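You operate a simulated robot arm through the tools that you are given. There is no shell and no other tool. Be economical: measure what you need, move in short steps, check, and stop when the job is done.

Carry out the task below with a simulated robot arm. There is one attempt and no reset: what you move stays moved.

TASK
Find the blown fuse on ohms and fit a spare of its rating.
Fine: switch off first, test at point F1 (OL means F1, else F2); old fuse in the red metal tray, probe back; switch on last.

Only the result counts: the job must be done as asked and must still hold three seconds after the hand-in. Knocking over, shifting, dropping, spilling or breaking anything else fails it.

THE ROBOT
A 7-joint arm with a two-finger parallel gripper, fixed in place. Base frame: the origin is at the foot of the arm, x ahead of it, y to its left, z up; the work surface is at about z = 890. Lengths are in mm, angles in rad, forces in N, time in s.
With the tool pointing down near the work surface it reaches from about 340 to 760 mm from the base axis. Its first joint turns from -2.007 to 2.007 rad. Payload 3.91 kg.
Tool frame: the origin (TCP) lies between the finger pads and is the grasp point; the fingertips stand 30 mm ahead of it; z points along the fingers, y is the line along which they close. Largest opening 110 mm; finger width 20, thickness 10; the body of the gripper, 48 by 112 mm, starts 55 mm behind the TCP.
Orientation is that of the tool frame in the base frame, as [roll, pitch, yaw] about the fixed x, y, z axes, in that order (R = Rz(yaw) Ry(pitch) Rx(roll)). With the fingers straight down and closing along the base's y, the tool's x points along the base's -x, its y along +y and its z along -z.

THE INTERFACE
- The arm moves only by the tool drive_tool. Its argument "steps" is a list that holds one entry, the list of rows, each a list of 6 numbers: the shift along the tool's x, y, z in cm, then the turn, a rotation vector about the tool's x, y, z in rad. In form: [[[x, y, z, ax, ay, az], ...]]. A call has 1 to 8 rows; each row is the pose to reach, as a shift and turn from the pose commanded when the call began, along the tool's axes at that moment. "grip" is the closure, from 0 (fully open) to 1 (shut), set as the call begins (left out, the last holds). Rows are played at 5 a second. More than 50 mm and 0.15 rad between two rows, or a gripper value outside its range, and nothing of the call is played. A pose out of reach is approached as far as the arm can. The call stops where the force on the tool passes 40 N (or 10 N more than at its start, if that is more) or the arm is blocked; 0.2 s more then pass. The fingers move at their own pace (about 108 mm/s each) and stop on an object; they squeeze with about 26 N. The grip force told is the motor's: it shows also when the fingers shut on nothing. Time passes only in rows, and 0.2 s behind the last, so rows that repeat a pose let the fingers close. The reply holds the time, the measured pose of the TCP, the force on the tool along the base axes, the opening and the grip force, in the units named above and with some noise, with the torque about the TCP (base axes, N m) and any sound that the robot's microphone picked up.
- Cameras (640 x 400 px; columns grow to the right, rows downward): "scene" is fixed at [219.9, 650, 1620.8]; the picture's right is [-0.89, -0.45, 0.00], its down [-0.29, 0.59, -0.75] and it looks along [0.34, -0.67, -0.66] (base axes); focal length 323 px, centre (320, 200). "wrist" rides on the gripper at [72, 17, -103] in the tool frame; the picture's right is [-0.23, 0.97, 0.00], its down [-0.76, -0.18, -0.62] and it looks along [-0.61, -0.14, 0.78] (tool axes); focal length 222 px, centre (320, 200). There is no depth. A picture from a camera that has moved, and an enlarged one, comes with that camera's place and axes in the base frame and with its lens.
- camera(camera): a new picture of that camera. No time passes.
- move_column(by): slides the trunk up (or, below 0, down) by that many mm; the arm rides with it, the base frame stays. It gives what a move gives, with no picture.
- close_up(camera, box): a new picture of the part [left, top, right, bottom] of that camera's present view, enlarged. No time passes.
- job_done(): hands the job in; it is judged then, once.

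Go step by step. Nothing tells you positions but the pictures and the camera data: compare them with the known pose of the tool, close in by small moves and look again before you grip or let go. The budget is 120 turns and 64 pictures, counting those below and the enlarged ones. Unless the task says otherwise, let go and move clear before handing in, and close with one line.

The tools are called after "Request:" as a command line: name --argument value ..., lists and objects as JSON in quotes. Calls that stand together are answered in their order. drive_tool: Moves the arm, as the interface text tells. Its arguments: {"type":"object","properties":{"steps":{"type":"array","items":{"type":"array","items":{"type":"array","items":{"type":"number"}}}},"grip":{"type":"number"}},"required":["steps"]} The other tools are called the same way: move_column (by) slides the trunk up or down; camera (camera) takes a picture; close_up (camera, box) takes an enlarged picture of a part of a camera's view; job_done () hands the job in.

At the start:

```text
time: 0.0
position: [523.2, -145.5, 1225.2]
tcp_rot: [-3.141, -0.001, -3.141]
ft_force: [-0.5, -0.2, -0.6]
wrist_torque: [-0.01, 0.01, 0.0]
opening: 110.1
grasp_force: 0.0
trunk travel left (down, up): [-800.0, 190.0]
```

scene: 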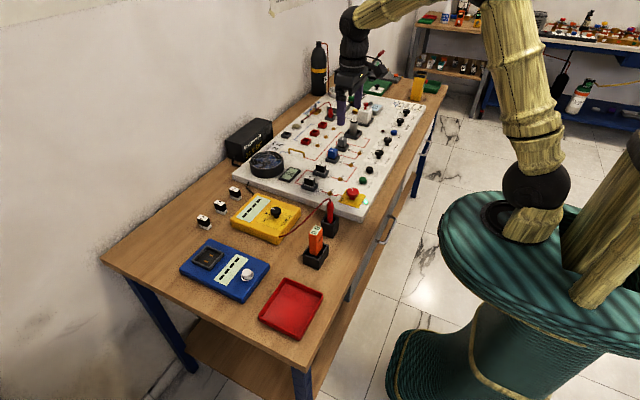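
wrist: 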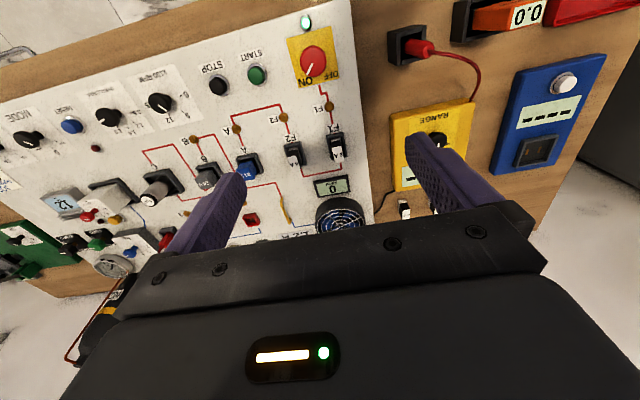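

I see a panel with F1/F2 fuses, a main switch (red on yellow), a yellow multimeter with a red probe in a holder, spare fuses on the table, and the red tray. First I'll enlarge the key areas.

Request:
close_up --camera "scene" --box '[170, 170, 350, 340]'

Request:
close_up --camera "scene" --box '[240, 130, 400, 230]'

Request:
close_up --camera "wrist" --box '[220, 0, 640, 240]'

```text
2.35 times, centred on (260, 255) of scene
camera zoom: at [219.9, 650.0, 1620.8], right [-0.89, -0.45, 0.0], down [-0.29, 0.59, -0.75], along [0.34, -0.67, -0.66], focal length 760 px, centre (461, 71)
```

zoom: 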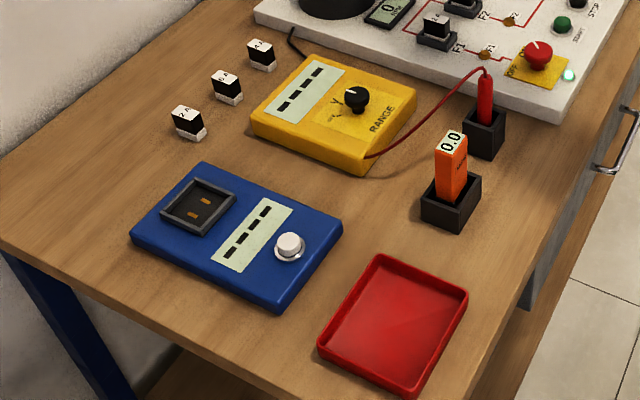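

```text
4.00 times, centred on (320, 180) of scene
camera zoom: at [219.9, 650.0, 1620.8], right [-0.89, -0.45, 0.0], down [-0.29, 0.59, -0.75], along [0.34, -0.67, -0.66], focal length 1292 px, centre (320, 280)
```

zoom: 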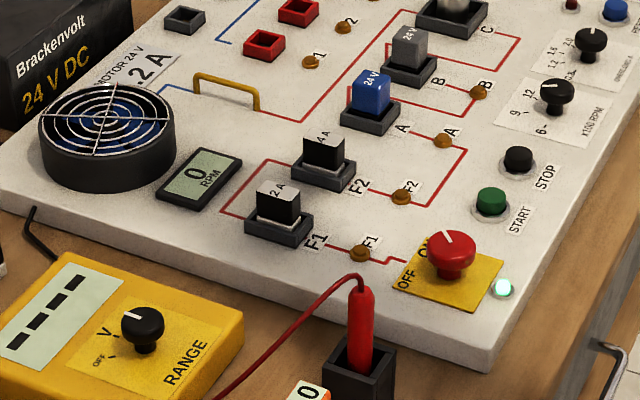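

```text
1.52 times, centred on (430, 120) of wrist
camera zoom: at [450.6, -129.7, 1329.4], right [0.23, 0.97, 0.0], down [0.76, -0.18, 0.62], along [0.61, -0.14, -0.78], focal length 338 px, centre (152, 322)
```

zoom: 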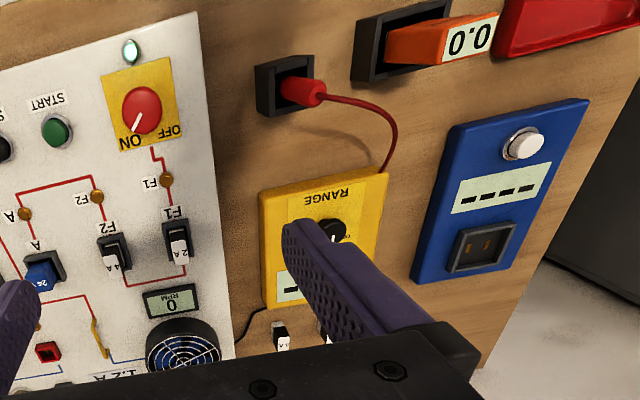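

The switch is near (494, -150) and is ON. I'll move above it and take a better look before gripping.

Request:
drive_tool --steps '[[[1.5, -0.2, 4.5, 0, 0, 0], [2.9, -0.4, 9, 0, 0, 0], [2.9, -0.4, 13, 0, 0, 0], [2.9, -0.4, 17, 0, 0, 0]]]' --grip 0.4

Request:
camera --camera "wrist"

Request:
close_up --camera "scene" --box '[180, 170, 260, 240]'

Request:
close_up --camera "scene" --box '[225, 185, 305, 245]'

```text
time: 1.0
position: [495.2, -150.3, 1051.8]
tcp_rot: [-3.141, 0.001, -3.14]
ft_force: [0.1, -0.3, 0.0]
wrist_torque: [-0.04, 0.0, 0.0]
opening: 66.0
grasp_force: 0.0
trunk travel left (down, up): [-800.0, 190.0]
```

```text
58 pictures are left
camera wrist: at [421.7, -133.3, 1157.1], right [0.23, 0.97, 0.0], down [0.76, -0.18, 0.62], along [0.61, -0.14, -0.78], focal length 222 px, centre (320, 200)
```

wrist: 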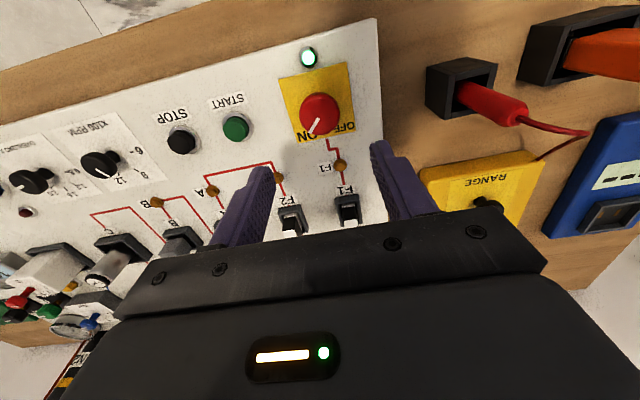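

```text
5.71 times, centred on (220, 205) of scene
camera zoom: at [219.9, 650.0, 1620.8], right [-0.89, -0.45, 0.0], down [-0.29, 0.59, -0.75], along [0.34, -0.67, -0.66], focal length 1846 px, centre (891, 171)
```

zoom: 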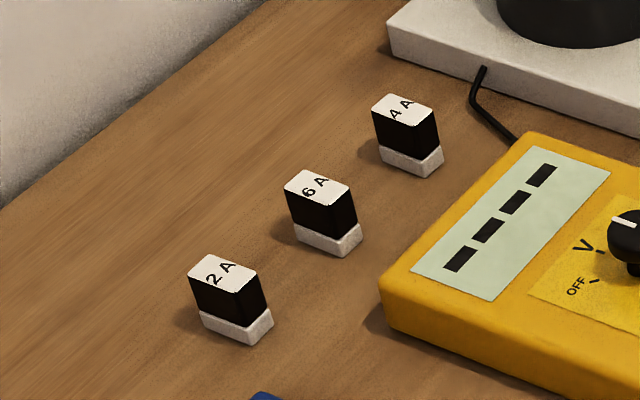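

```text
6.67 times, centred on (265, 215) of scene
camera zoom: at [219.9, 650.0, 1620.8], right [-0.89, -0.45, 0.0], down [-0.29, 0.59, -0.75], along [0.34, -0.67, -0.66], focal length 2154 px, centre (687, 100)
```

zoom: 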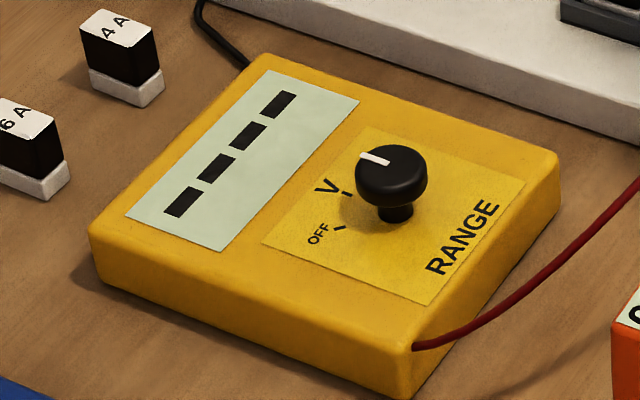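

The knob centre is about (494.5, -150.5), with its top near z≈920. I'll descend partway around it and check.

Request:
drive_tool --steps '[[[0, 0, 4, 0, 0, 0], [0.05, 0, 7.5, 0, 0, 0], [0.05, 0, 10.5, 0, 0, 0]]]'

Request:
close_up --camera "scene" --box '[310, 150, 400, 220]'

Request:
camera --camera "wrist"

```text
time: 1.8
position: [494.8, -149.2, 947.8]
tcp_rot: [3.14, -0.001, 3.141]
ft_force: [-0.5, 0.3, -0.9]
wrist_torque: [-0.03, -0.02, -0.01]
opening: 65.9
grasp_force: 0.1
trunk travel left (down, up): [-800.0, 190.0]
```

```text
5.71 times, centred on (355, 185) of scene
camera zoom: at [219.9, 650.0, 1620.8], right [-0.89, -0.45, 0.0], down [-0.29, 0.59, -0.75], along [0.34, -0.67, -0.66], focal length 1846 px, centre (120, 286)
```

zoom: 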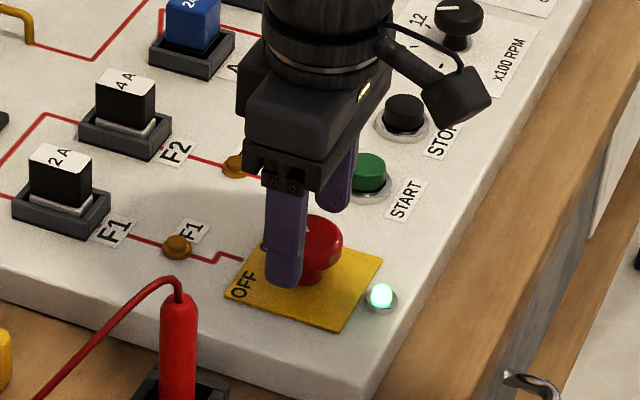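

```text
54 pictures are left
camera wrist: at [421.4, -133.1, 1053.1], right [0.23, 0.97, 0.0], down [0.76, -0.18, 0.62], along [0.61, -0.14, -0.78], focal length 222 px, centre (320, 200)
```

wrist: 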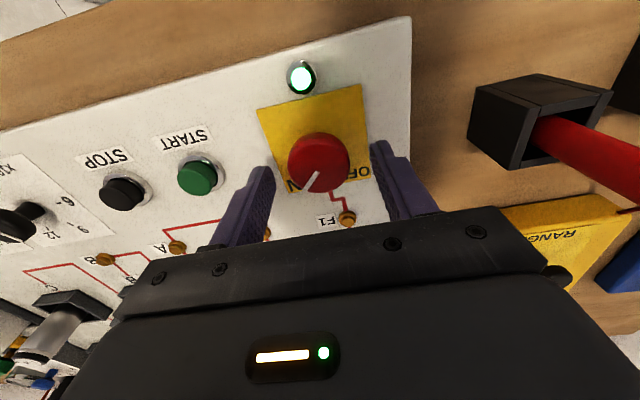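

The fingers straddle the knob. I'll shift 3 mm toward the base, go 8 mm lower and close.

Request:
drive_tool --steps '[[[0.3, 0, 0.4, 0, 0, 0], [0.3, -0.05, 0.9, 0, 0, 0]]]'

Request:
drive_tool --steps '[[[0, 0, 0, 0, 0, 0], [0, 0, 0, 0, 0, 0], [0, 0, 0, 0, 0, 0]]]' --grip 1

Request:
camera --camera "wrist"

```text
time: 2.4
position: [491.8, -149.1, 939.2]
tcp_rot: [3.141, -0.001, -3.14]
ft_force: [0.2, -0.5, 0.3]
wrist_torque: [-0.02, 0.04, 0.02]
opening: 65.7
grasp_force: 0.1
trunk travel left (down, up): [-800.0, 190.0]
```

```text
time: 3.2
position: [491.2, -150.0, 940.6]
tcp_rot: [3.141, -0.002, -3.14]
ft_force: [0.3, -0.7, -0.8]
wrist_torque: [-0.02, -0.3, 0.0]
opening: 41.2
grasp_force: 45.0
trunk travel left (down, up): [-800.0, 190.0]
```

```text
53 pictures are left
camera wrist: at [418.2, -134.0, 1044.8], right [0.23, 0.97, 0.0], down [0.76, -0.18, 0.62], along [0.61, -0.14, -0.78], focal length 222 px, centre (320, 200)
```

wrist: 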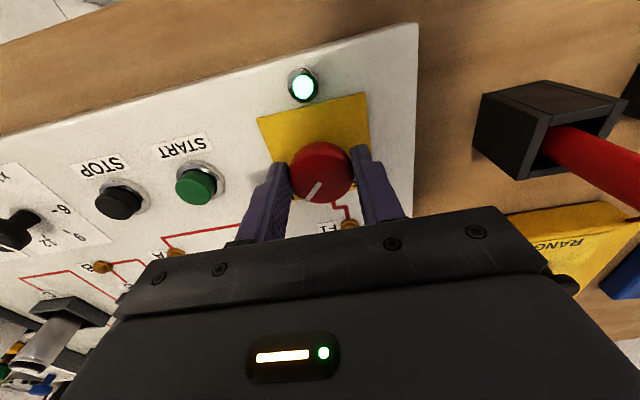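

Grip is good at 41 mm. I'll turn toward OFF, which is counter-clockwise from above, so negative about tool z.

Request:
drive_tool --steps '[[[0, 0, 0, 0, 0, -0.14], [0, 0, 0, 0, 0, -0.28], [0, 0, 0, 0, 0, -0.42], [0, 0, 0, 0, 0, -0.56], [0, 0, 0, 0, 0, -0.7], [0, 0, 0, 0, 0, -0.84]]]'

Request:
camera --camera "wrist"

```text
time: 4.6
position: [492.5, -152.2, 940.3]
tcp_rot: [3.141, 0.0, -2.301]
ft_force: [7.7, -15.4, -4.1]
wrist_torque: [-0.78, 0.36, -0.07]
opening: 41.1
grasp_force: 45.3
trunk travel left (down, up): [-800.0, 190.0]
```

```text
52 pictures are left
camera wrist: at [431.0, -196.4, 1044.8], right [-0.58, 0.82, 0.0], down [0.64, 0.45, 0.62], along [0.51, 0.36, -0.78], focal length 222 px, centre (320, 200)
```

wrist: 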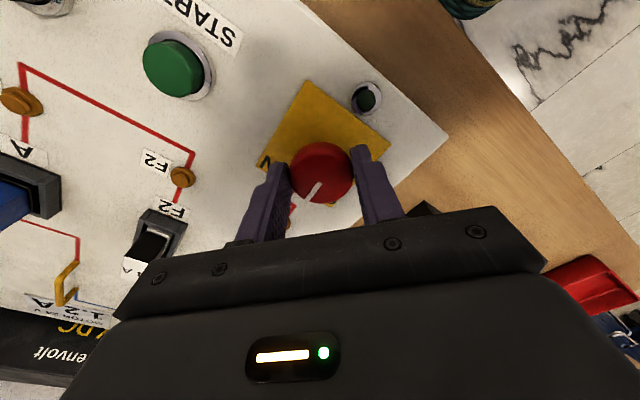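

The lamp is off now. I'll release, back up and check the pointer.

Request:
drive_tool --steps '[[[0, 0, 0, 0, 0, -0.84], [0, 0, 0, 0, 0, -0.84]]]' --grip 0.4

```text
refused: row 1 steps farther than a row can; nothing moved
```

Request:
drive_tool --steps '[[[0, 0, 0, 0, 0, 0], [0, 0, 0, 0, 0, 0], [0, 0, -4, 0, 0, 0], [0, 0, -8, 0, 0, 0]]]' --grip 0.4

Request:
camera --camera "wrist"

Request:
camera --camera "scene"

```text
time: 5.6
position: [489.3, -148.7, 1021.3]
tcp_rot: [-3.141, 0.0, -2.301]
ft_force: [-0.2, 0.0, -0.2]
wrist_torque: [-0.04, 0.0, 0.02]
opening: 65.9
grasp_force: 0.1
trunk travel left (down, up): [-800.0, 190.0]
```

```text
51 pictures are left
camera wrist: at [428.3, -193.0, 1126.3], right [-0.57, 0.82, 0.0], down [0.64, 0.45, 0.62], along [0.51, 0.36, -0.78], focal length 222 px, centre (320, 200)
```

wrist: 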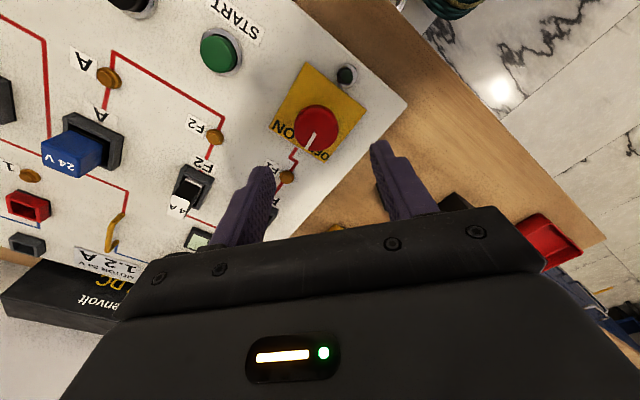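

```text
50 pictures are left
```

scene: 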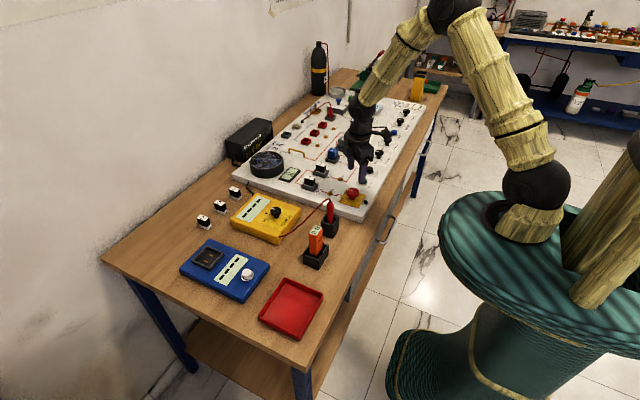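

Request:
close_up --camera "wrist" --box '[260, 50, 380, 190]'

Request:
close_up --camera "scene" --box '[325, 175, 375, 215]'

```text
2.86 times, centred on (320, 120) of wrist
camera zoom: at [428.3, -193.0, 1126.3], right [-0.57, 0.82, 0.0], down [0.64, 0.45, 0.62], along [0.51, 0.36, -0.78], focal length 635 px, centre (320, 429)
```

zoom: 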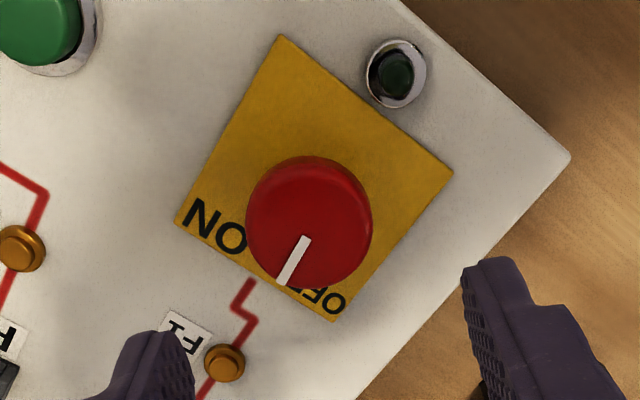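

```text
10.00 times, centred on (350, 195) of scene
camera zoom: at [219.9, 650.0, 1620.8], right [-0.89, -0.45, 0.0], down [-0.29, 0.59, -0.75], along [0.34, -0.67, -0.66], focal length 3231 px, centre (20, 250)
```

zoom: 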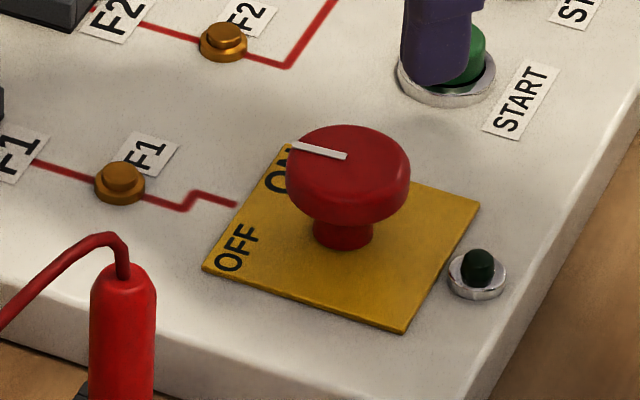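

The pointer is only part way to OFF, with about 0.5 rad remaining. The knob axis refines to about (494.5, -150), so I'll regrip centred and turn further.

Request:
drive_tool --steps '[[[-0.25, -0.47, 4, 0, 0, 0], [-0.25, -0.47, 8.1, 0, 0, 0], [-0.25, -0.47, 8.1, 0, 0, 0]]]'

Request:
drive_tool --steps '[[[0, 0, 0, 0, 0, 0], [0, 0, 0, 0, 0, 0], [0, 0, 0, 0, 0, 0], [0, 0, 0, 0, 0, -0.13], [0, 0, 0, 0, 0, -0.26], [0, 0, 0, 0, 0, -0.39], [0, 0, 0, 0, 0, -0.48]]]' --grip 1

Request:
drive_tool --steps '[[[0, 0, 0, 0, 0, 0], [0, 0, 0, 0, 0, 0], [0, 0, -4, 0, 0, 0], [0, 0, -8, 0, 0, 0]]]' --grip 0.4

Request:
close_up --camera "scene" --box '[325, 175, 375, 215]'

```text
time: 6.4
position: [497.4, -150.9, 941.6]
tcp_rot: [3.14, -0.001, -2.302]
ft_force: [0.4, 0.5, 0.2]
wrist_torque: [0.03, -0.02, 0.01]
opening: 66.0
grasp_force: 0.1
trunk travel left (down, up): [-800.0, 190.0]
```

```text
time: 8.0
position: [494.5, -149.8, 940.6]
tcp_rot: [3.141, -0.002, -1.82]
ft_force: [-11.5, 13.4, -6.1]
wrist_torque: [0.46, 0.15, 0.0]
opening: 41.1
grasp_force: 44.9
trunk travel left (down, up): [-800.0, 190.0]
```

```text
time: 9.0
position: [496.4, -152.0, 1020.6]
tcp_rot: [3.141, -0.001, -1.821]
ft_force: [0.9, 0.3, 0.8]
wrist_torque: [-0.03, 0.01, 0.0]
opening: 66.0
grasp_force: 0.1
trunk travel left (down, up): [-800.0, 190.0]
```

```text
10.00 times, centred on (350, 195) of scene
camera zoom: at [219.9, 650.0, 1620.8], right [-0.89, -0.45, 0.0], down [-0.29, 0.59, -0.75], along [0.34, -0.67, -0.66], focal length 3231 px, centre (20, 250)
```

zoom: 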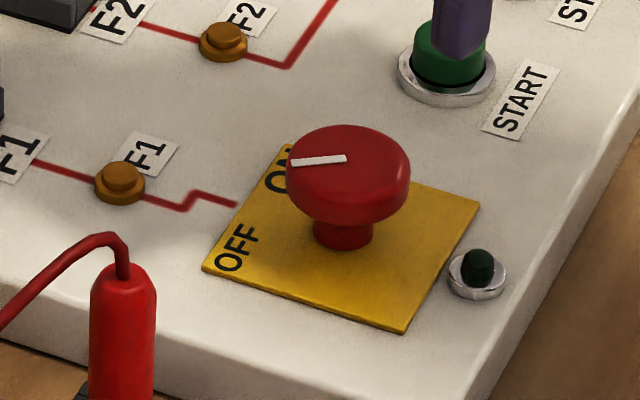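

The switch is now OFF. Next is the meter's RANGE knob, near (685, 52), so I'll raise, move over it and square the tool up.

Request:
drive_tool --steps '[[[-2, -1, -4, 0, 0, 0.14], [-5, -2.4, -7, 0, 0, 0.28], [-8, -3.9, -8, 0, 0, 0.42], [-11, -5.4, -8, 0, 0, 0.56], [-14, -6.9, -8, 0, 0, 0.7], [-17.3, -8.4, -8, 0, 0, 0.84], [-20.5, -10, -8, 0, 0, 0.98], [-23.6, -11.5, -8, 0, 0, 1.12]]]'

Request:
drive_tool --steps '[[[0, 0, 0, 0, 0, 0.1], [0, 0, 1, 0, 0, 0.2]]]'

Request:
camera --camera "wrist"

```text
time: 10.8
position: [666.0, 49.2, 1098.1]
tcp_rot: [-3.14, -0.001, -2.945]
ft_force: [-0.4, -0.7, 0.6]
wrist_torque: [-0.03, 0.03, 0.01]
opening: 66.1
grasp_force: 0.0
trunk travel left (down, up): [-800.0, 190.0]
```

```text
time: 11.4
position: [666.0, 49.2, 1089.5]
tcp_rot: [3.141, 0.001, 3.141]
ft_force: [0.6, -0.2, -0.3]
wrist_torque: [0.02, -0.03, 0.0]
opening: 65.8
grasp_force: 0.0
trunk travel left (down, up): [-800.0, 190.0]
```

```text
46 pictures are left
camera wrist: at [593.1, 64.7, 1194.1], right [0.23, 0.97, 0.0], down [0.76, -0.18, 0.62], along [0.61, -0.14, -0.78], focal length 222 px, centre (320, 200)
```

wrist: 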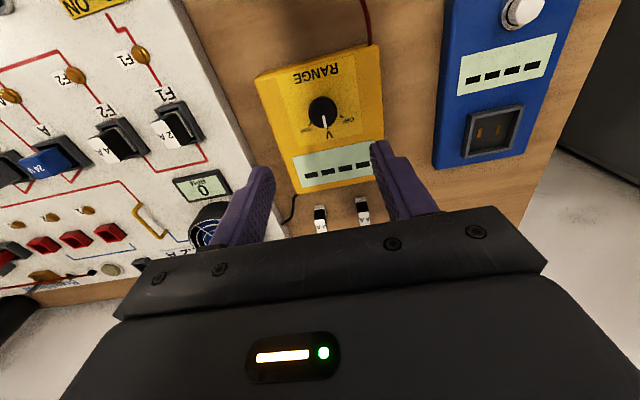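

Request:
close_up --camera "wrist" --box '[250, 40, 390, 210]'

```text
2.35 times, centred on (320, 125) of wrist
camera zoom: at [593.1, 64.7, 1194.1], right [0.23, 0.97, 0.0], down [0.76, -0.18, 0.62], along [0.61, -0.14, -0.78], focal length 523 px, centre (320, 376)
```

zoom: 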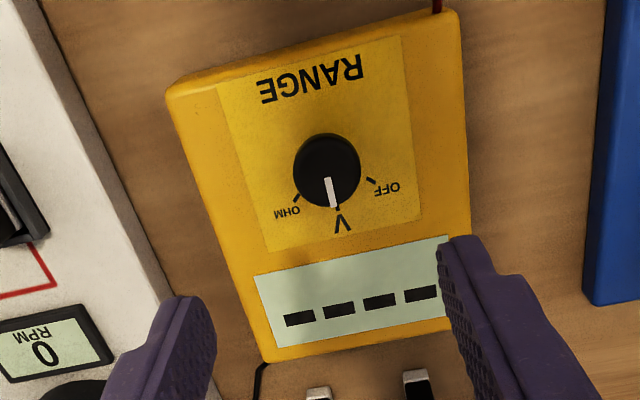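

The knob points to V, and OHM is about 70° clockwise from above. I'll descend to the knob at about (674, 50) and check.

Request:
drive_tool --steps '[[[-0.4, 0, 4, 0, 0, 0], [-0.8, 0.1, 8, 0, 0, 0], [-0.8, 0.1, 12.3, 0, 0, 0]]]'

Request:
close_up --camera "scene" --box '[225, 175, 325, 245]'

Request:
camera --camera "wrist"

```text
time: 12.2
position: [674.8, 49.6, 963.8]
tcp_rot: [3.141, 0.001, 3.141]
ft_force: [0.5, -0.3, 0.0]
wrist_torque: [-0.01, 0.0, 0.0]
opening: 66.2
grasp_force: 0.1
trunk travel left (down, up): [-800.0, 190.0]
```

```text
5.71 times, centred on (275, 210) of scene
camera zoom: at [219.9, 650.0, 1620.8], right [-0.89, -0.45, 0.0], down [-0.29, 0.59, -0.75], along [0.34, -0.67, -0.66], focal length 1846 px, centre (577, 143)
```

zoom: 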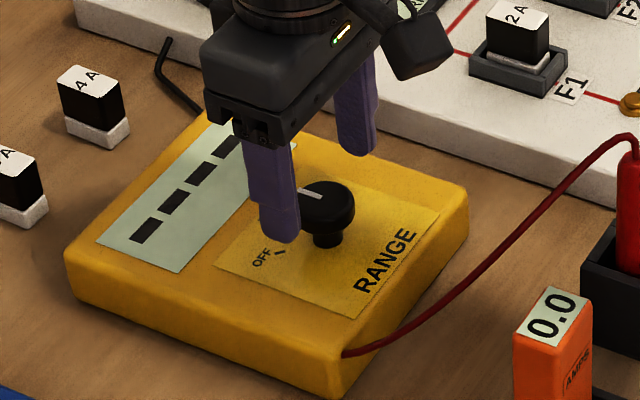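

```text
43 pictures are left
camera wrist: at [602.4, 65.9, 1069.9], right [0.23, 0.97, 0.0], down [0.76, -0.18, 0.62], along [0.61, -0.14, -0.78], focal length 222 px, centre (320, 200)
```

wrist: 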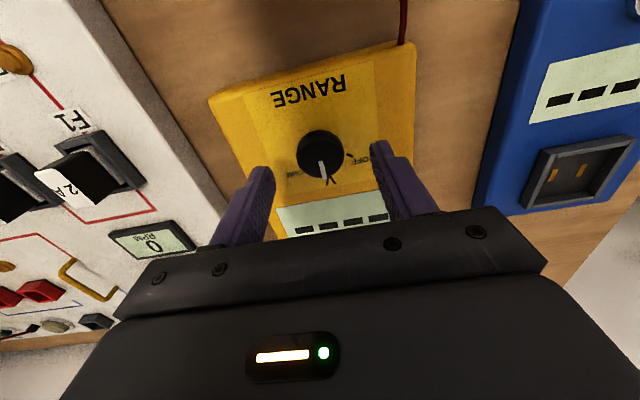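

Both views put the knob cap at about (670, 50), with its top near z≈933. I'll lower slightly and grip gently.

Request:
drive_tool --steps '[[[0.4, 0, 0.6, 0, 0, 0], [0.4, 0, 1.3, 0, 0, 0]]]'

Request:
drive_tool --steps '[[[0, 0, 0, 0, 0, 0], [0, 0, 0, 0, 0, 0], [0, 0, 0, 0, 0, 0]]]' --grip 0.95

Request:
camera --camera "wrist"

```text
time: 12.8
position: [669.2, 49.9, 953.4]
tcp_rot: [-3.14, 0.001, 3.14]
ft_force: [-0.6, 0.0, 0.0]
wrist_torque: [0.0, 0.0, 0.0]
opening: 65.8
grasp_force: 0.0
trunk travel left (down, up): [-800.0, 190.0]
```

```text
time: 13.6
position: [670.8, 50.6, 952.7]
tcp_rot: [-3.141, 0.0, 3.141]
ft_force: [0.8, 1.6, -0.1]
wrist_torque: [0.03, -0.16, 0.0]
opening: 32.5
grasp_force: 45.3
trunk travel left (down, up): [-800.0, 190.0]
```

```text
42 pictures are left
camera wrist: at [597.2, 66.0, 1058.1], right [0.23, 0.97, 0.0], down [0.76, -0.18, 0.62], along [0.61, -0.14, -0.78], focal length 222 px, centre (320, 200)
```

wrist: 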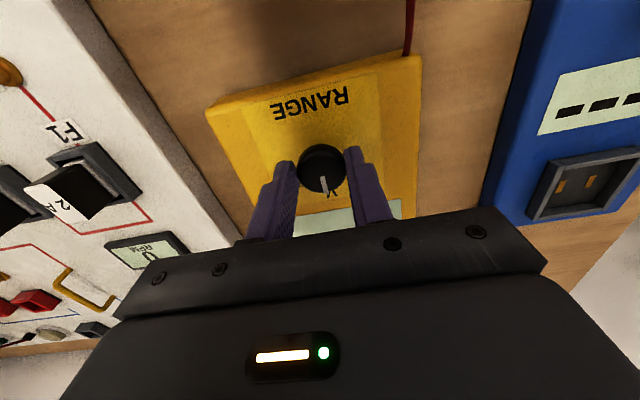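

Centred grip at 32.5 mm. Turning clockwise toward OHM.

Request:
drive_tool --steps '[[[0, 0, 0, 0, 0, 0.145], [0, 0, 0, 0, 0, 0.29], [0, 0, 0, 0, 0, 0.435], [0, 0, 0, 0, 0, 0.58], [0, 0, 0, 0, 0, 0.725], [0, 0, 0, 0, 0, 0.87], [0, 0, 0, 0, 0, 1.015], [0, 0, 0, 0, 0, 1.16]]]'

Request:
drive_tool --steps '[[[0, 0, 0, 0, 0, 0], [0, 0, 0, 0, 0, 0], [0, 0, -4, 0, 0, 0], [0, 0, -8, 0, 0, 0]]]' --grip 0.4

Request:
camera --camera "wrist"

Request:
close_up --camera "scene" --box '[225, 175, 345, 255]'

```text
time: 15.4
position: [673.0, 54.4, 953.0]
tcp_rot: [3.137, 0.002, 1.982]
ft_force: [19.4, 24.9, 13.0]
wrist_torque: [0.53, -0.59, 0.92]
opening: 32.2
grasp_force: 45.0
trunk travel left (down, up): [-800.0, 190.0]
```

```text
time: 16.4
position: [669.1, 49.8, 1033.9]
tcp_rot: [-3.142, -0.001, 1.982]
ft_force: [0.0, 0.2, 0.1]
wrist_torque: [-0.01, -0.01, -0.02]
opening: 66.1
grasp_force: 0.1
trunk travel left (down, up): [-800.0, 190.0]
```

```text
41 pictures are left
camera wrist: at [655.0, 122.4, 1138.9], right [0.98, 0.18, 0.0], down [0.14, -0.77, 0.62], along [0.11, -0.61, -0.78], focal length 222 px, centre (320, 200)
```

wrist: 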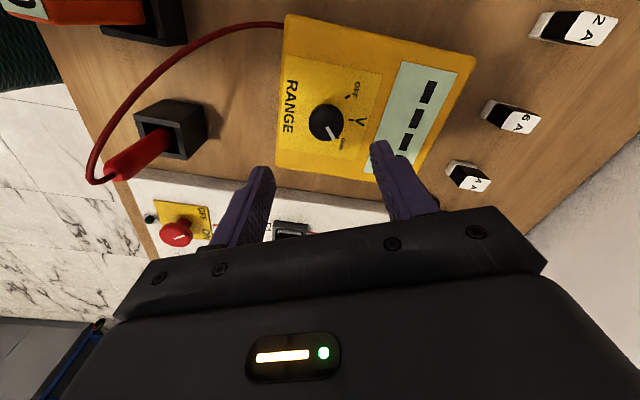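

```text
5.00 times, centred on (285, 215) of scene
camera zoom: at [219.9, 650.0, 1620.8], right [-0.89, -0.45, 0.0], down [-0.29, 0.59, -0.75], along [0.34, -0.67, -0.66], focal length 1615 px, centre (495, 125)
```

zoom: 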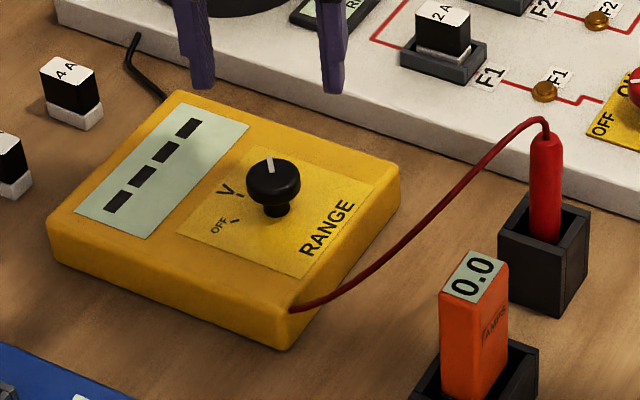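

Request:
close_up --camera "wrist" --box '[280, 60, 400, 180]'

```text
3.33 times, centred on (340, 120) of wrist
camera zoom: at [655.0, 122.4, 1138.9], right [0.98, 0.18, 0.0], down [0.14, -0.77, 0.62], along [0.11, -0.61, -0.78], focal length 740 px, centre (253, 467)
```

zoom: 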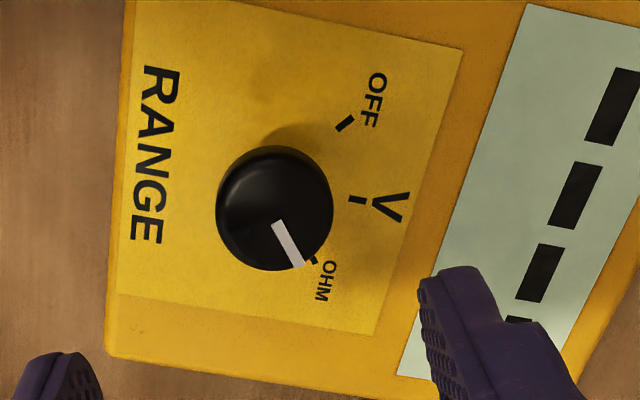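

The range knob is at OHM. Next is the probe in its holder near (505, 15), so I'll raise and move above it, turning the tool back.

Request:
drive_tool --steps '[[[0, 0, -4, 0, 0, -0.14], [0, 0, -8, 0, 0, -0.28], [0.6, -2.8, -9, 0, 0, -0.42], [1.2, -5.6, -10, 0, 0, -0.56], [1.8, -8.4, -10, 0, 0, -0.7], [2.4, -11.2, -10, 0, 0, -0.85], [3, -14, -10, 0, 0, -1.0], [3.55, -16.9, -10, 0, 0, -1.145]]]'

Request:
camera --camera "wrist"

```text
time: 18.2
position: [499.5, 14.6, 1134.0]
tcp_rot: [-3.141, 0.003, 3.132]
ft_force: [-1.0, 0.3, 0.2]
wrist_torque: [-0.01, -0.03, -0.01]
opening: 66.2
grasp_force: 0.0
trunk travel left (down, up): [-800.0, 190.0]
```

```text
38 pictures are left
camera wrist: at [426.6, 32.4, 1238.1], right [0.24, 0.97, 0.0], down [0.76, -0.19, 0.62], along [0.61, -0.15, -0.78], focal length 222 px, centre (320, 200)
```

wrist: 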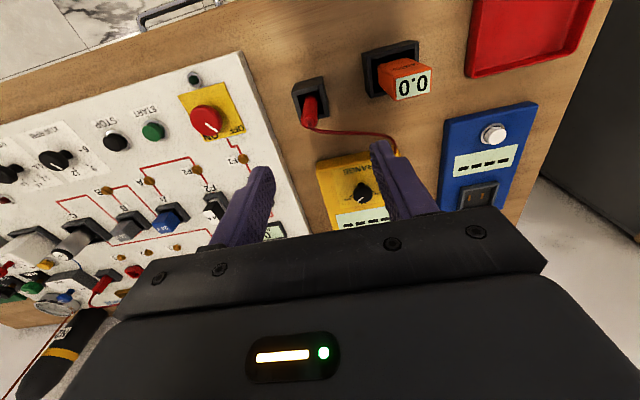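

The probe stands near (504, 2), top z≈1000. I'll lower over it and recheck.

Request:
drive_tool --steps '[[[-0.25, -0.6, 4, 0, 0, 0.009], [-0.45, -1.2, 7.5, 0, 0, 0.009]]]'

Request:
camera --camera "wrist"

Request:
close_up --camera "scene" --box '[285, 150, 385, 240]'

```text
time: 18.8
position: [506.9, 2.6, 1057.1]
tcp_rot: [-3.141, -0.001, 3.121]
ft_force: [-0.4, 0.1, -0.3]
wrist_torque: [-0.05, 0.04, -0.04]
opening: 66.1
grasp_force: 0.0
trunk travel left (down, up): [-800.0, 190.0]
```

```text
37 pictures are left
camera wrist: at [433.3, 21.3, 1162.3], right [0.25, 0.97, 0.0], down [0.76, -0.19, 0.62], along [0.6, -0.16, -0.78], focal length 222 px, centre (320, 200)
```

wrist: 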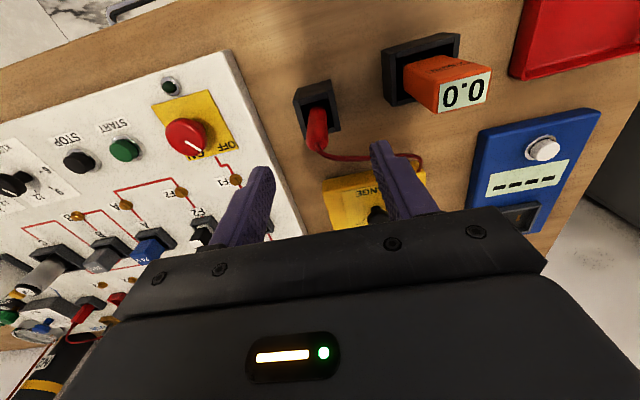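

```text
4.44 times, centred on (335, 195) of scene
camera zoom: at [219.9, 650.0, 1620.8], right [-0.89, -0.45, 0.0], down [-0.29, 0.59, -0.75], along [0.34, -0.67, -0.66], focal length 1436 px, centre (253, 222)
```

zoom: 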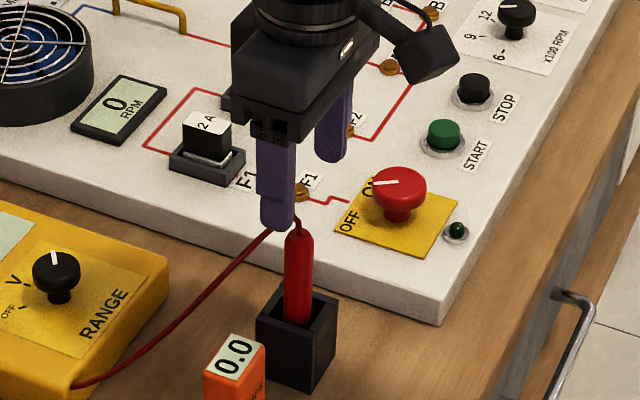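

The probe is at about (508, 0), top z≈986, vertical. I'll descend to TCP z≈967 and check before closing.

Request:
drive_tool --steps '[[[-0.1, -0.25, 3, 0, 0, -0.02], [-0.1, -0.25, 6, 0, 0, -0.02], [-0.1, -0.25, 9, 0, 0, -0.02]]]'

Request:
camera --camera "wrist"

Request:
close_up --camera "scene" --box '[285, 150, 385, 240]'

```text
time: 19.6
position: [507.1, -0.3, 968.5]
tcp_rot: [3.14, 0.0, 3.137]
ft_force: [0.7, -0.7, 0.0]
wrist_torque: [0.01, 0.01, 0.01]
opening: 65.9
grasp_force: 0.1
trunk travel left (down, up): [-800.0, 190.0]
```

```text
35 pictures are left
camera wrist: at [434.1, 15.7, 1072.9], right [0.23, 0.97, 0.0], down [0.76, -0.18, 0.62], along [0.61, -0.14, -0.78], focal length 222 px, centre (320, 200)
```

wrist: 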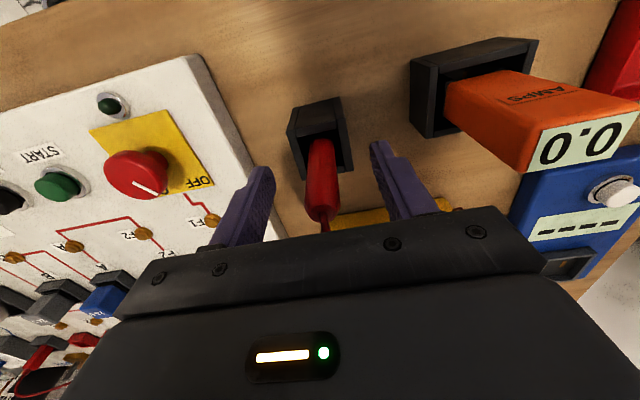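

```text
4.44 times, centred on (335, 195) of scene
camera zoom: at [219.9, 650.0, 1620.8], right [-0.89, -0.45, 0.0], down [-0.29, 0.59, -0.75], along [0.34, -0.67, -0.66], focal length 1436 px, centre (253, 222)
```

zoom: 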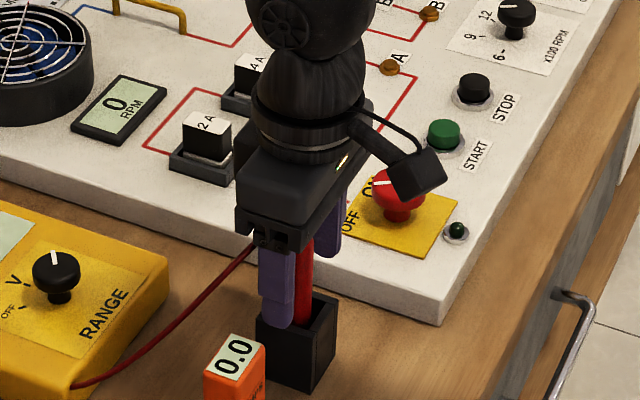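

The fingers straddle the probe, clear of the holder rim (≈914). I'll go 8 mm lower and close, then lift slightly.

Request:
drive_tool --steps '[[[0, 0, 0.8, 0, 0, 0], [0, 0, 0.8, 0, 0, 0]]]'

Request:
drive_tool --steps '[[[0, 0, 0, 0, 0, 0], [0, 0, 0, 0, 0, 0], [0, 0, 0, 0, 0, 0], [0, 0, 0, 0, 0, 0]]]' --grip 1

Request:
drive_tool --steps '[[[0, 0, -3, 0, 0, 0], [0, 0, -6, 0, 0, 0], [0, 0, -9, 0, 0, 0], [0, 0, -10, 0, 0, 0]]]'

Request:
camera --camera "wrist"

Request:
camera --camera "scene"

```text
time: 20.2
position: [506.3, -0.0, 961.5]
tcp_rot: [-3.141, 0.001, 3.137]
ft_force: [0.6, -0.1, 0.9]
wrist_torque: [-0.01, 0.03, 0.0]
opening: 66.2
grasp_force: 0.0
trunk travel left (down, up): [-800.0, 190.0]
```

```text
time: 21.2
position: [506.4, 0.2, 961.7]
tcp_rot: [-3.141, 0.0, 3.139]
ft_force: [0.5, 0.2, 0.0]
wrist_torque: [-0.02, 0.01, 0.03]
opening: 18.6
grasp_force: 26.1
trunk travel left (down, up): [-800.0, 190.0]
```

```text
time: 22.2
position: [506.0, -2.2, 1061.8]
tcp_rot: [3.14, -0.001, 3.138]
ft_force: [0.4, 0.0, -1.2]
wrist_torque: [0.02, 0.01, 0.0]
opening: 19.0
grasp_force: 26.1
trunk travel left (down, up): [-800.0, 190.0]
```

```text
33 pictures are left
camera wrist: at [433.3, 15.3, 1166.4], right [0.23, 0.97, 0.0], down [0.76, -0.18, 0.62], along [0.61, -0.14, -0.78], focal length 222 px, centre (320, 200)
```

wrist: 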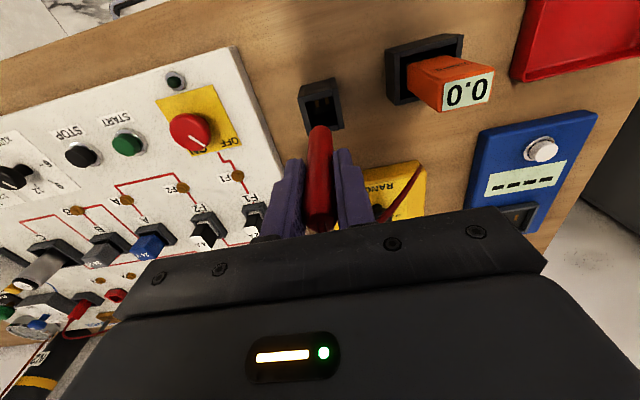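

```text
32 pictures are left
```

scene: 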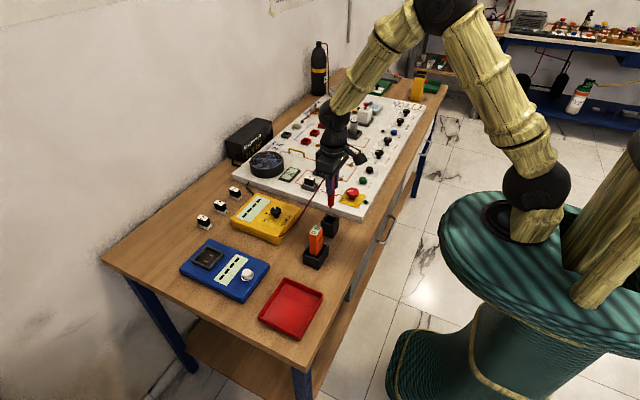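

The probe is held. F1's stud is near (567, -140), so I'll move above it and check the probe tip.

Request:
drive_tool --steps '[[[-1.5, -3.5, 0, 0, 0, 0], [-3, -7, 0, 0, 0, 0], [-4.5, -10.5, 0, 0, 0, 0], [-6.1, -13.8, 1, 0, 0, 0]]]'

Request:
camera --camera "wrist"

Request:
close_up --camera "scene" --box '[285, 130, 385, 220]'

```text
time: 23.2
position: [567.6, -138.2, 1051.9]
tcp_rot: [3.142, -0.002, 3.139]
ft_force: [0.3, 0.0, -0.5]
wrist_torque: [-0.01, 0.01, -0.02]
opening: 18.6
grasp_force: 26.3
trunk travel left (down, up): [-800.0, 190.0]
```

```text
31 pictures are left
camera wrist: at [494.7, -123.2, 1155.9], right [0.23, 0.97, 0.0], down [0.76, -0.18, 0.62], along [0.61, -0.14, -0.78], focal length 222 px, centre (320, 200)
```

wrist: 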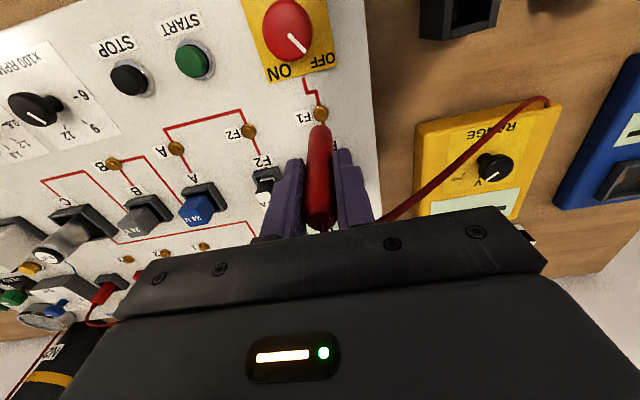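

```text
4.44 times, centred on (335, 175) of scene
camera zoom: at [219.9, 650.0, 1620.8], right [-0.89, -0.45, 0.0], down [-0.29, 0.59, -0.75], along [0.34, -0.67, -0.66], focal length 1436 px, centre (253, 311)
```

zoom: 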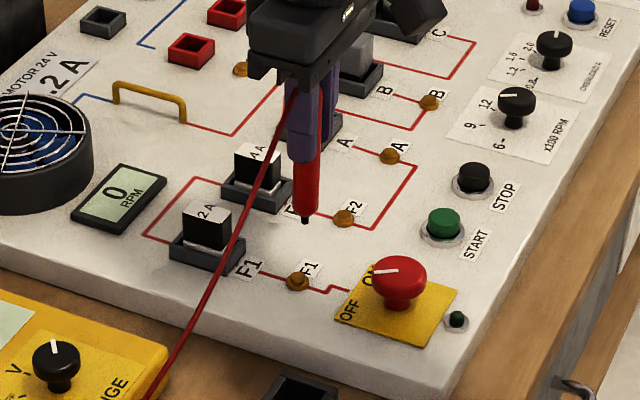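

The tip is about 90 mm below the TCP, and the stud refines to about (573, -139), z≈903. I'll descend most of the way and check alignment.

Request:
drive_tool --steps '[[[-0.55, -0.05, 2, 0, 0, 0], [-0.55, -0.05, 4, 0, 0, 0]]]'

Request:
close_up --camera "scene" --box '[310, 165, 350, 205]'

Request:
close_up --camera "wrist" --box '[270, 80, 370, 240]'

```text
time: 23.8
position: [572.6, -138.4, 1010.1]
tcp_rot: [-3.141, 0.001, 3.138]
ft_force: [0.9, -0.1, -0.3]
wrist_torque: [-0.04, 0.02, 0.0]
opening: 18.8
grasp_force: 25.4
trunk travel left (down, up): [-800.0, 190.0]
```

```text
10.00 times, centred on (330, 185) of scene
camera zoom: at [219.9, 650.0, 1620.8], right [-0.89, -0.45, 0.0], down [-0.29, 0.59, -0.75], along [0.34, -0.67, -0.66], focal length 3231 px, centre (220, 350)
```

zoom: 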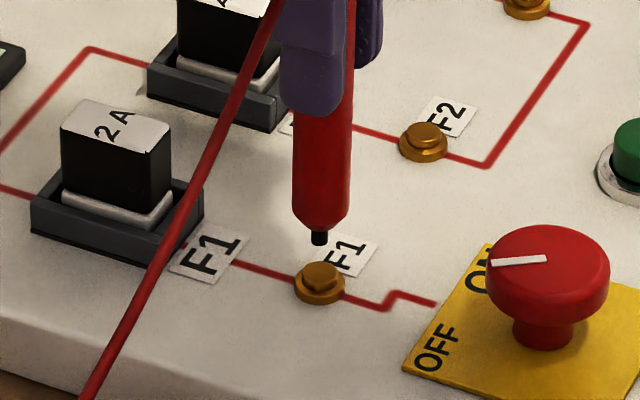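

```text
2.50 times, centred on (320, 160) of wrist
camera zoom: at [499.6, -122.5, 1115.4], right [0.23, 0.97, 0.0], down [0.76, -0.18, 0.62], along [0.61, -0.14, -0.78], focal length 555 px, centre (320, 300)
```

zoom: 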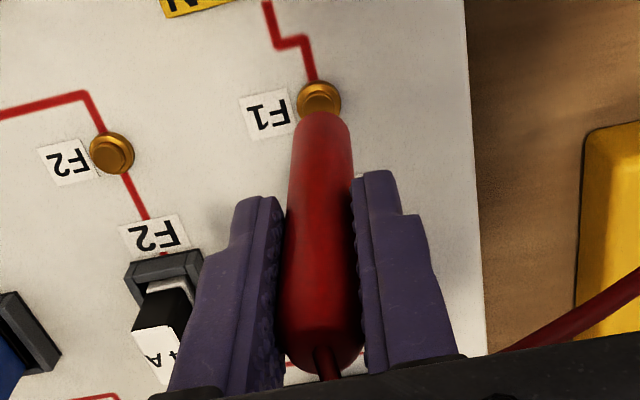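

Alignment is good, with roughly 13 mm to go. I'll descend gently.

Request:
drive_tool --steps '[[[0.1, 0, 0.7, 0, 0, 0], [0.1, 0, 1.2, 0, 0, 0], [0.1, 0, 1.2, 0, 0, 0]]]'

Request:
close_up --camera "scene" --box '[220, 165, 350, 245]'

```text
time: 24.6
position: [571.9, -137.1, 999.9]
tcp_rot: [-3.14, 0.0, 3.136]
ft_force: [0.5, 0.9, 2.0]
wrist_torque: [0.19, -0.02, 0.03]
opening: 18.8
grasp_force: 25.9
trunk travel left (down, up): [-800.0, 190.0]
```

```text
4.92 times, centred on (285, 205) of scene
camera zoom: at [219.9, 650.0, 1620.8], right [-0.89, -0.45, 0.0], down [-0.29, 0.59, -0.75], along [0.34, -0.67, -0.66], focal length 1591 px, centre (492, 175)
```

zoom: 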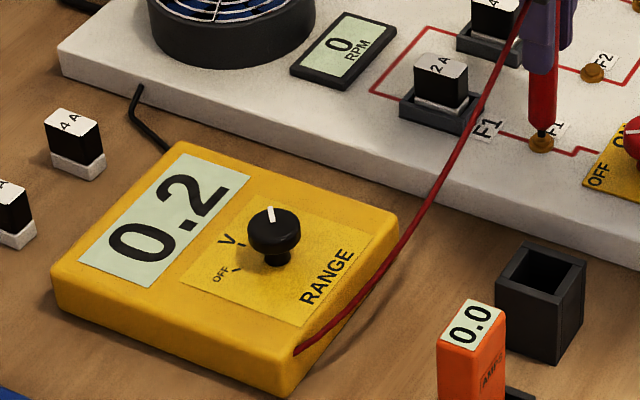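

The meter reads 0.2 Ω at F1, so F1 is good and F2 (4 A) is blown. Now the probe goes back in its holder.

Request:
drive_tool --steps '[[[0, 0, -3, 0, 0, 0], [0, 0, -6.5, 0, 0, 0], [1.5, 3.4, -6.5, 0, 0, 0], [3, 6.8, -6.5, 0, 0, 0], [4.5, 10.3, -6.5, 0, 0, 0], [6.5, 13.8, -6.5, 0, 0, 0], [6.5, 13.8, -6.5, 0, 0, 0]]]'

Request:
close_up --camera "scene" --box '[300, 170, 360, 240]'

```text
time: 26.2
position: [506.8, -1.4, 1063.4]
tcp_rot: [-3.141, 0.001, 3.137]
ft_force: [0.8, 0.1, -1.0]
wrist_torque: [0.04, 0.0, -0.01]
opening: 18.6
grasp_force: 26.1
trunk travel left (down, up): [-800.0, 190.0]
```

```text
5.71 times, centred on (330, 205) of scene
camera zoom: at [219.9, 650.0, 1620.8], right [-0.89, -0.45, 0.0], down [-0.29, 0.59, -0.75], along [0.34, -0.67, -0.66], focal length 1846 px, centre (263, 171)
```

zoom: 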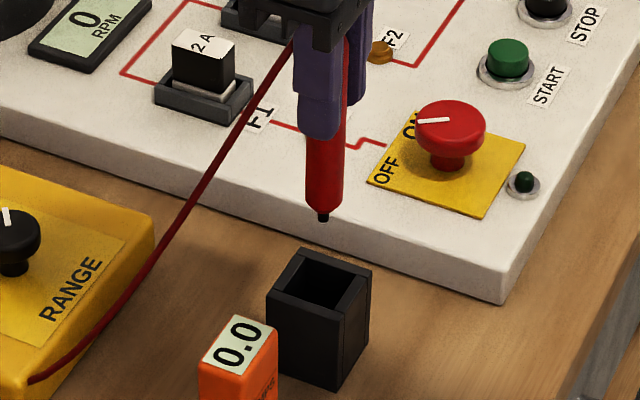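

It's aligned above the holder. Lowering back to the original grip height.

Request:
drive_tool --steps '[[[0, 0.15, 2.5, 0, 0, 0], [0, 0.15, 5, 0, 0, 0], [0, 0.15, 7.5, 0, 0, 0], [0, 0.15, 10, 0, 0, 0], [0, 0.15, 10, 0, 0, 0]]]'

Request:
close_up --camera "scene" --box '[300, 170, 360, 240]'

```text
time: 27.4
position: [509.5, -0.0, 965.1]
tcp_rot: [-3.142, 0.004, 3.138]
ft_force: [0.7, -0.6, 15.8]
wrist_torque: [-0.42, -0.14, -0.03]
opening: 18.5
grasp_force: 26.1
trunk travel left (down, up): [-800.0, 190.0]
```

```text
5.71 times, centred on (330, 205) of scene
camera zoom: at [219.9, 650.0, 1620.8], right [-0.89, -0.45, 0.0], down [-0.29, 0.59, -0.75], along [0.34, -0.67, -0.66], focal length 1846 px, centre (263, 171)
```

zoom: 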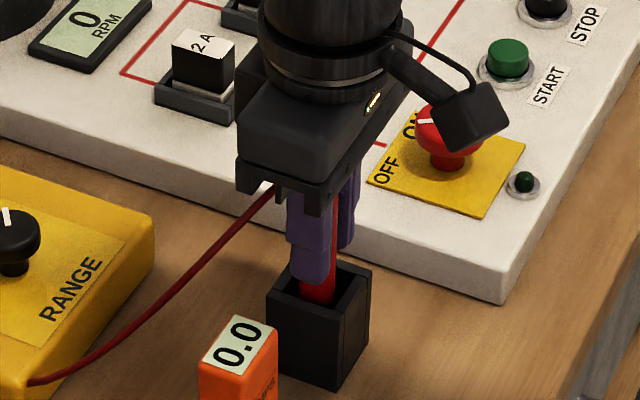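

The probe is seated on the bottom of its holder. I'll release, lift clear, then move above fuse F2 near (640, -220).

Request:
drive_tool --steps '[[[0, 0, 0, 0, 0, 0], [0, 0, 0, 0, 0, 0], [0, 0, -4, 0, 0, 0], [0, 0, -8.5, 0, 0, 0], [0, 0, -13, 0, 0, 0]]]' --grip 0.4

Request:
drive_tool --steps '[[[-2.2, -4, 0, 0, 0, 0], [-4.4, -8, 0, 0, 0, 0], [-6.8, -12, 0, 0, 0, 0], [-9.2, -16, 0, 0, 0, 0], [-11.6, -20, 0, 0, 0, 0], [-11.8, -21.6, 1, 0, 0, 0]]]'

Request:
camera --camera "wrist"

Request:
camera --camera "scene"

```text
time: 28.6
position: [506.1, 1.7, 1095.2]
tcp_rot: [-3.142, -0.001, 3.138]
ft_force: [-0.7, 0.1, -0.2]
wrist_torque: [-0.02, -0.04, -0.02]
opening: 65.8
grasp_force: 0.0
trunk travel left (down, up): [-800.0, 190.0]
```

```text
time: 30.0
position: [624.7, -217.3, 1084.4]
tcp_rot: [-3.141, 0.002, 3.138]
ft_force: [-0.8, -0.8, 0.0]
wrist_torque: [-0.03, -0.01, -0.01]
opening: 66.2
grasp_force: 0.0
trunk travel left (down, up): [-800.0, 190.0]
```

```text
24 pictures are left
camera wrist: at [552.2, -200.7, 1188.7], right [0.23, 0.97, 0.0], down [0.76, -0.18, 0.62], along [0.61, -0.14, -0.78], focal length 222 px, centre (320, 200)
```

wrist: 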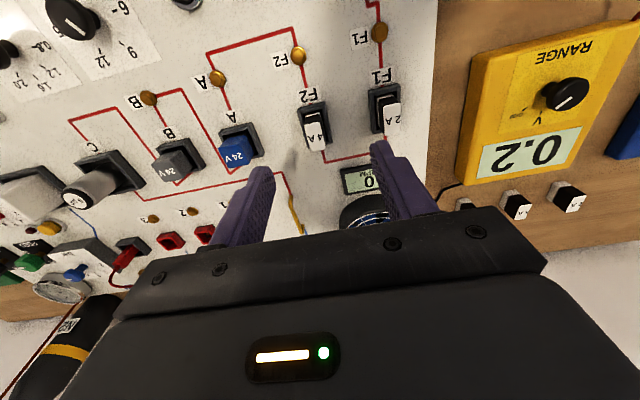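

```text
23 pictures are left
```

scene: 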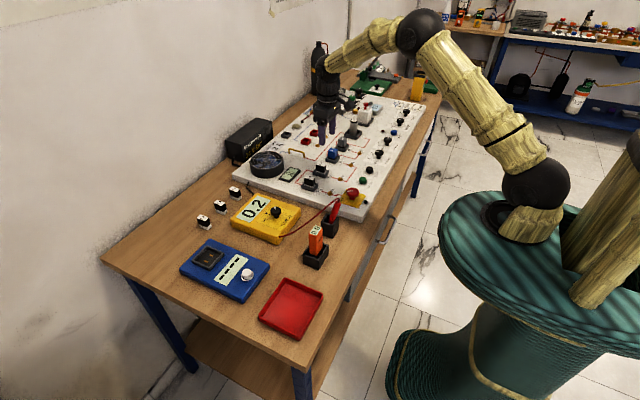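

Request:
close_up --camera "wrist" --box '[270, 30, 420, 180]'

```text
2.67 times, centred on (345, 105) of wrist
camera zoom: at [552.2, -200.7, 1188.7], right [0.23, 0.97, 0.0], down [0.76, -0.18, 0.62], along [0.61, -0.14, -0.78], focal length 592 px, centre (253, 453)
```

zoom: 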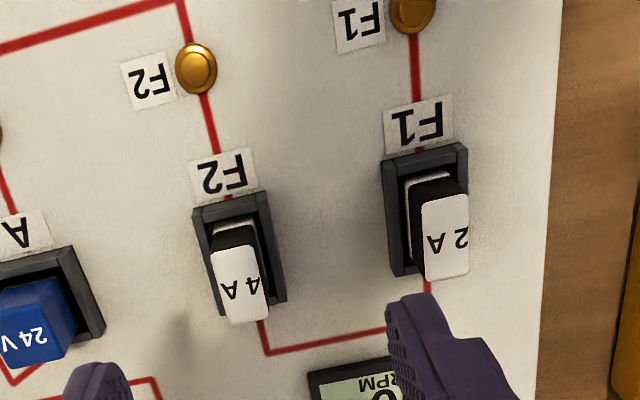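

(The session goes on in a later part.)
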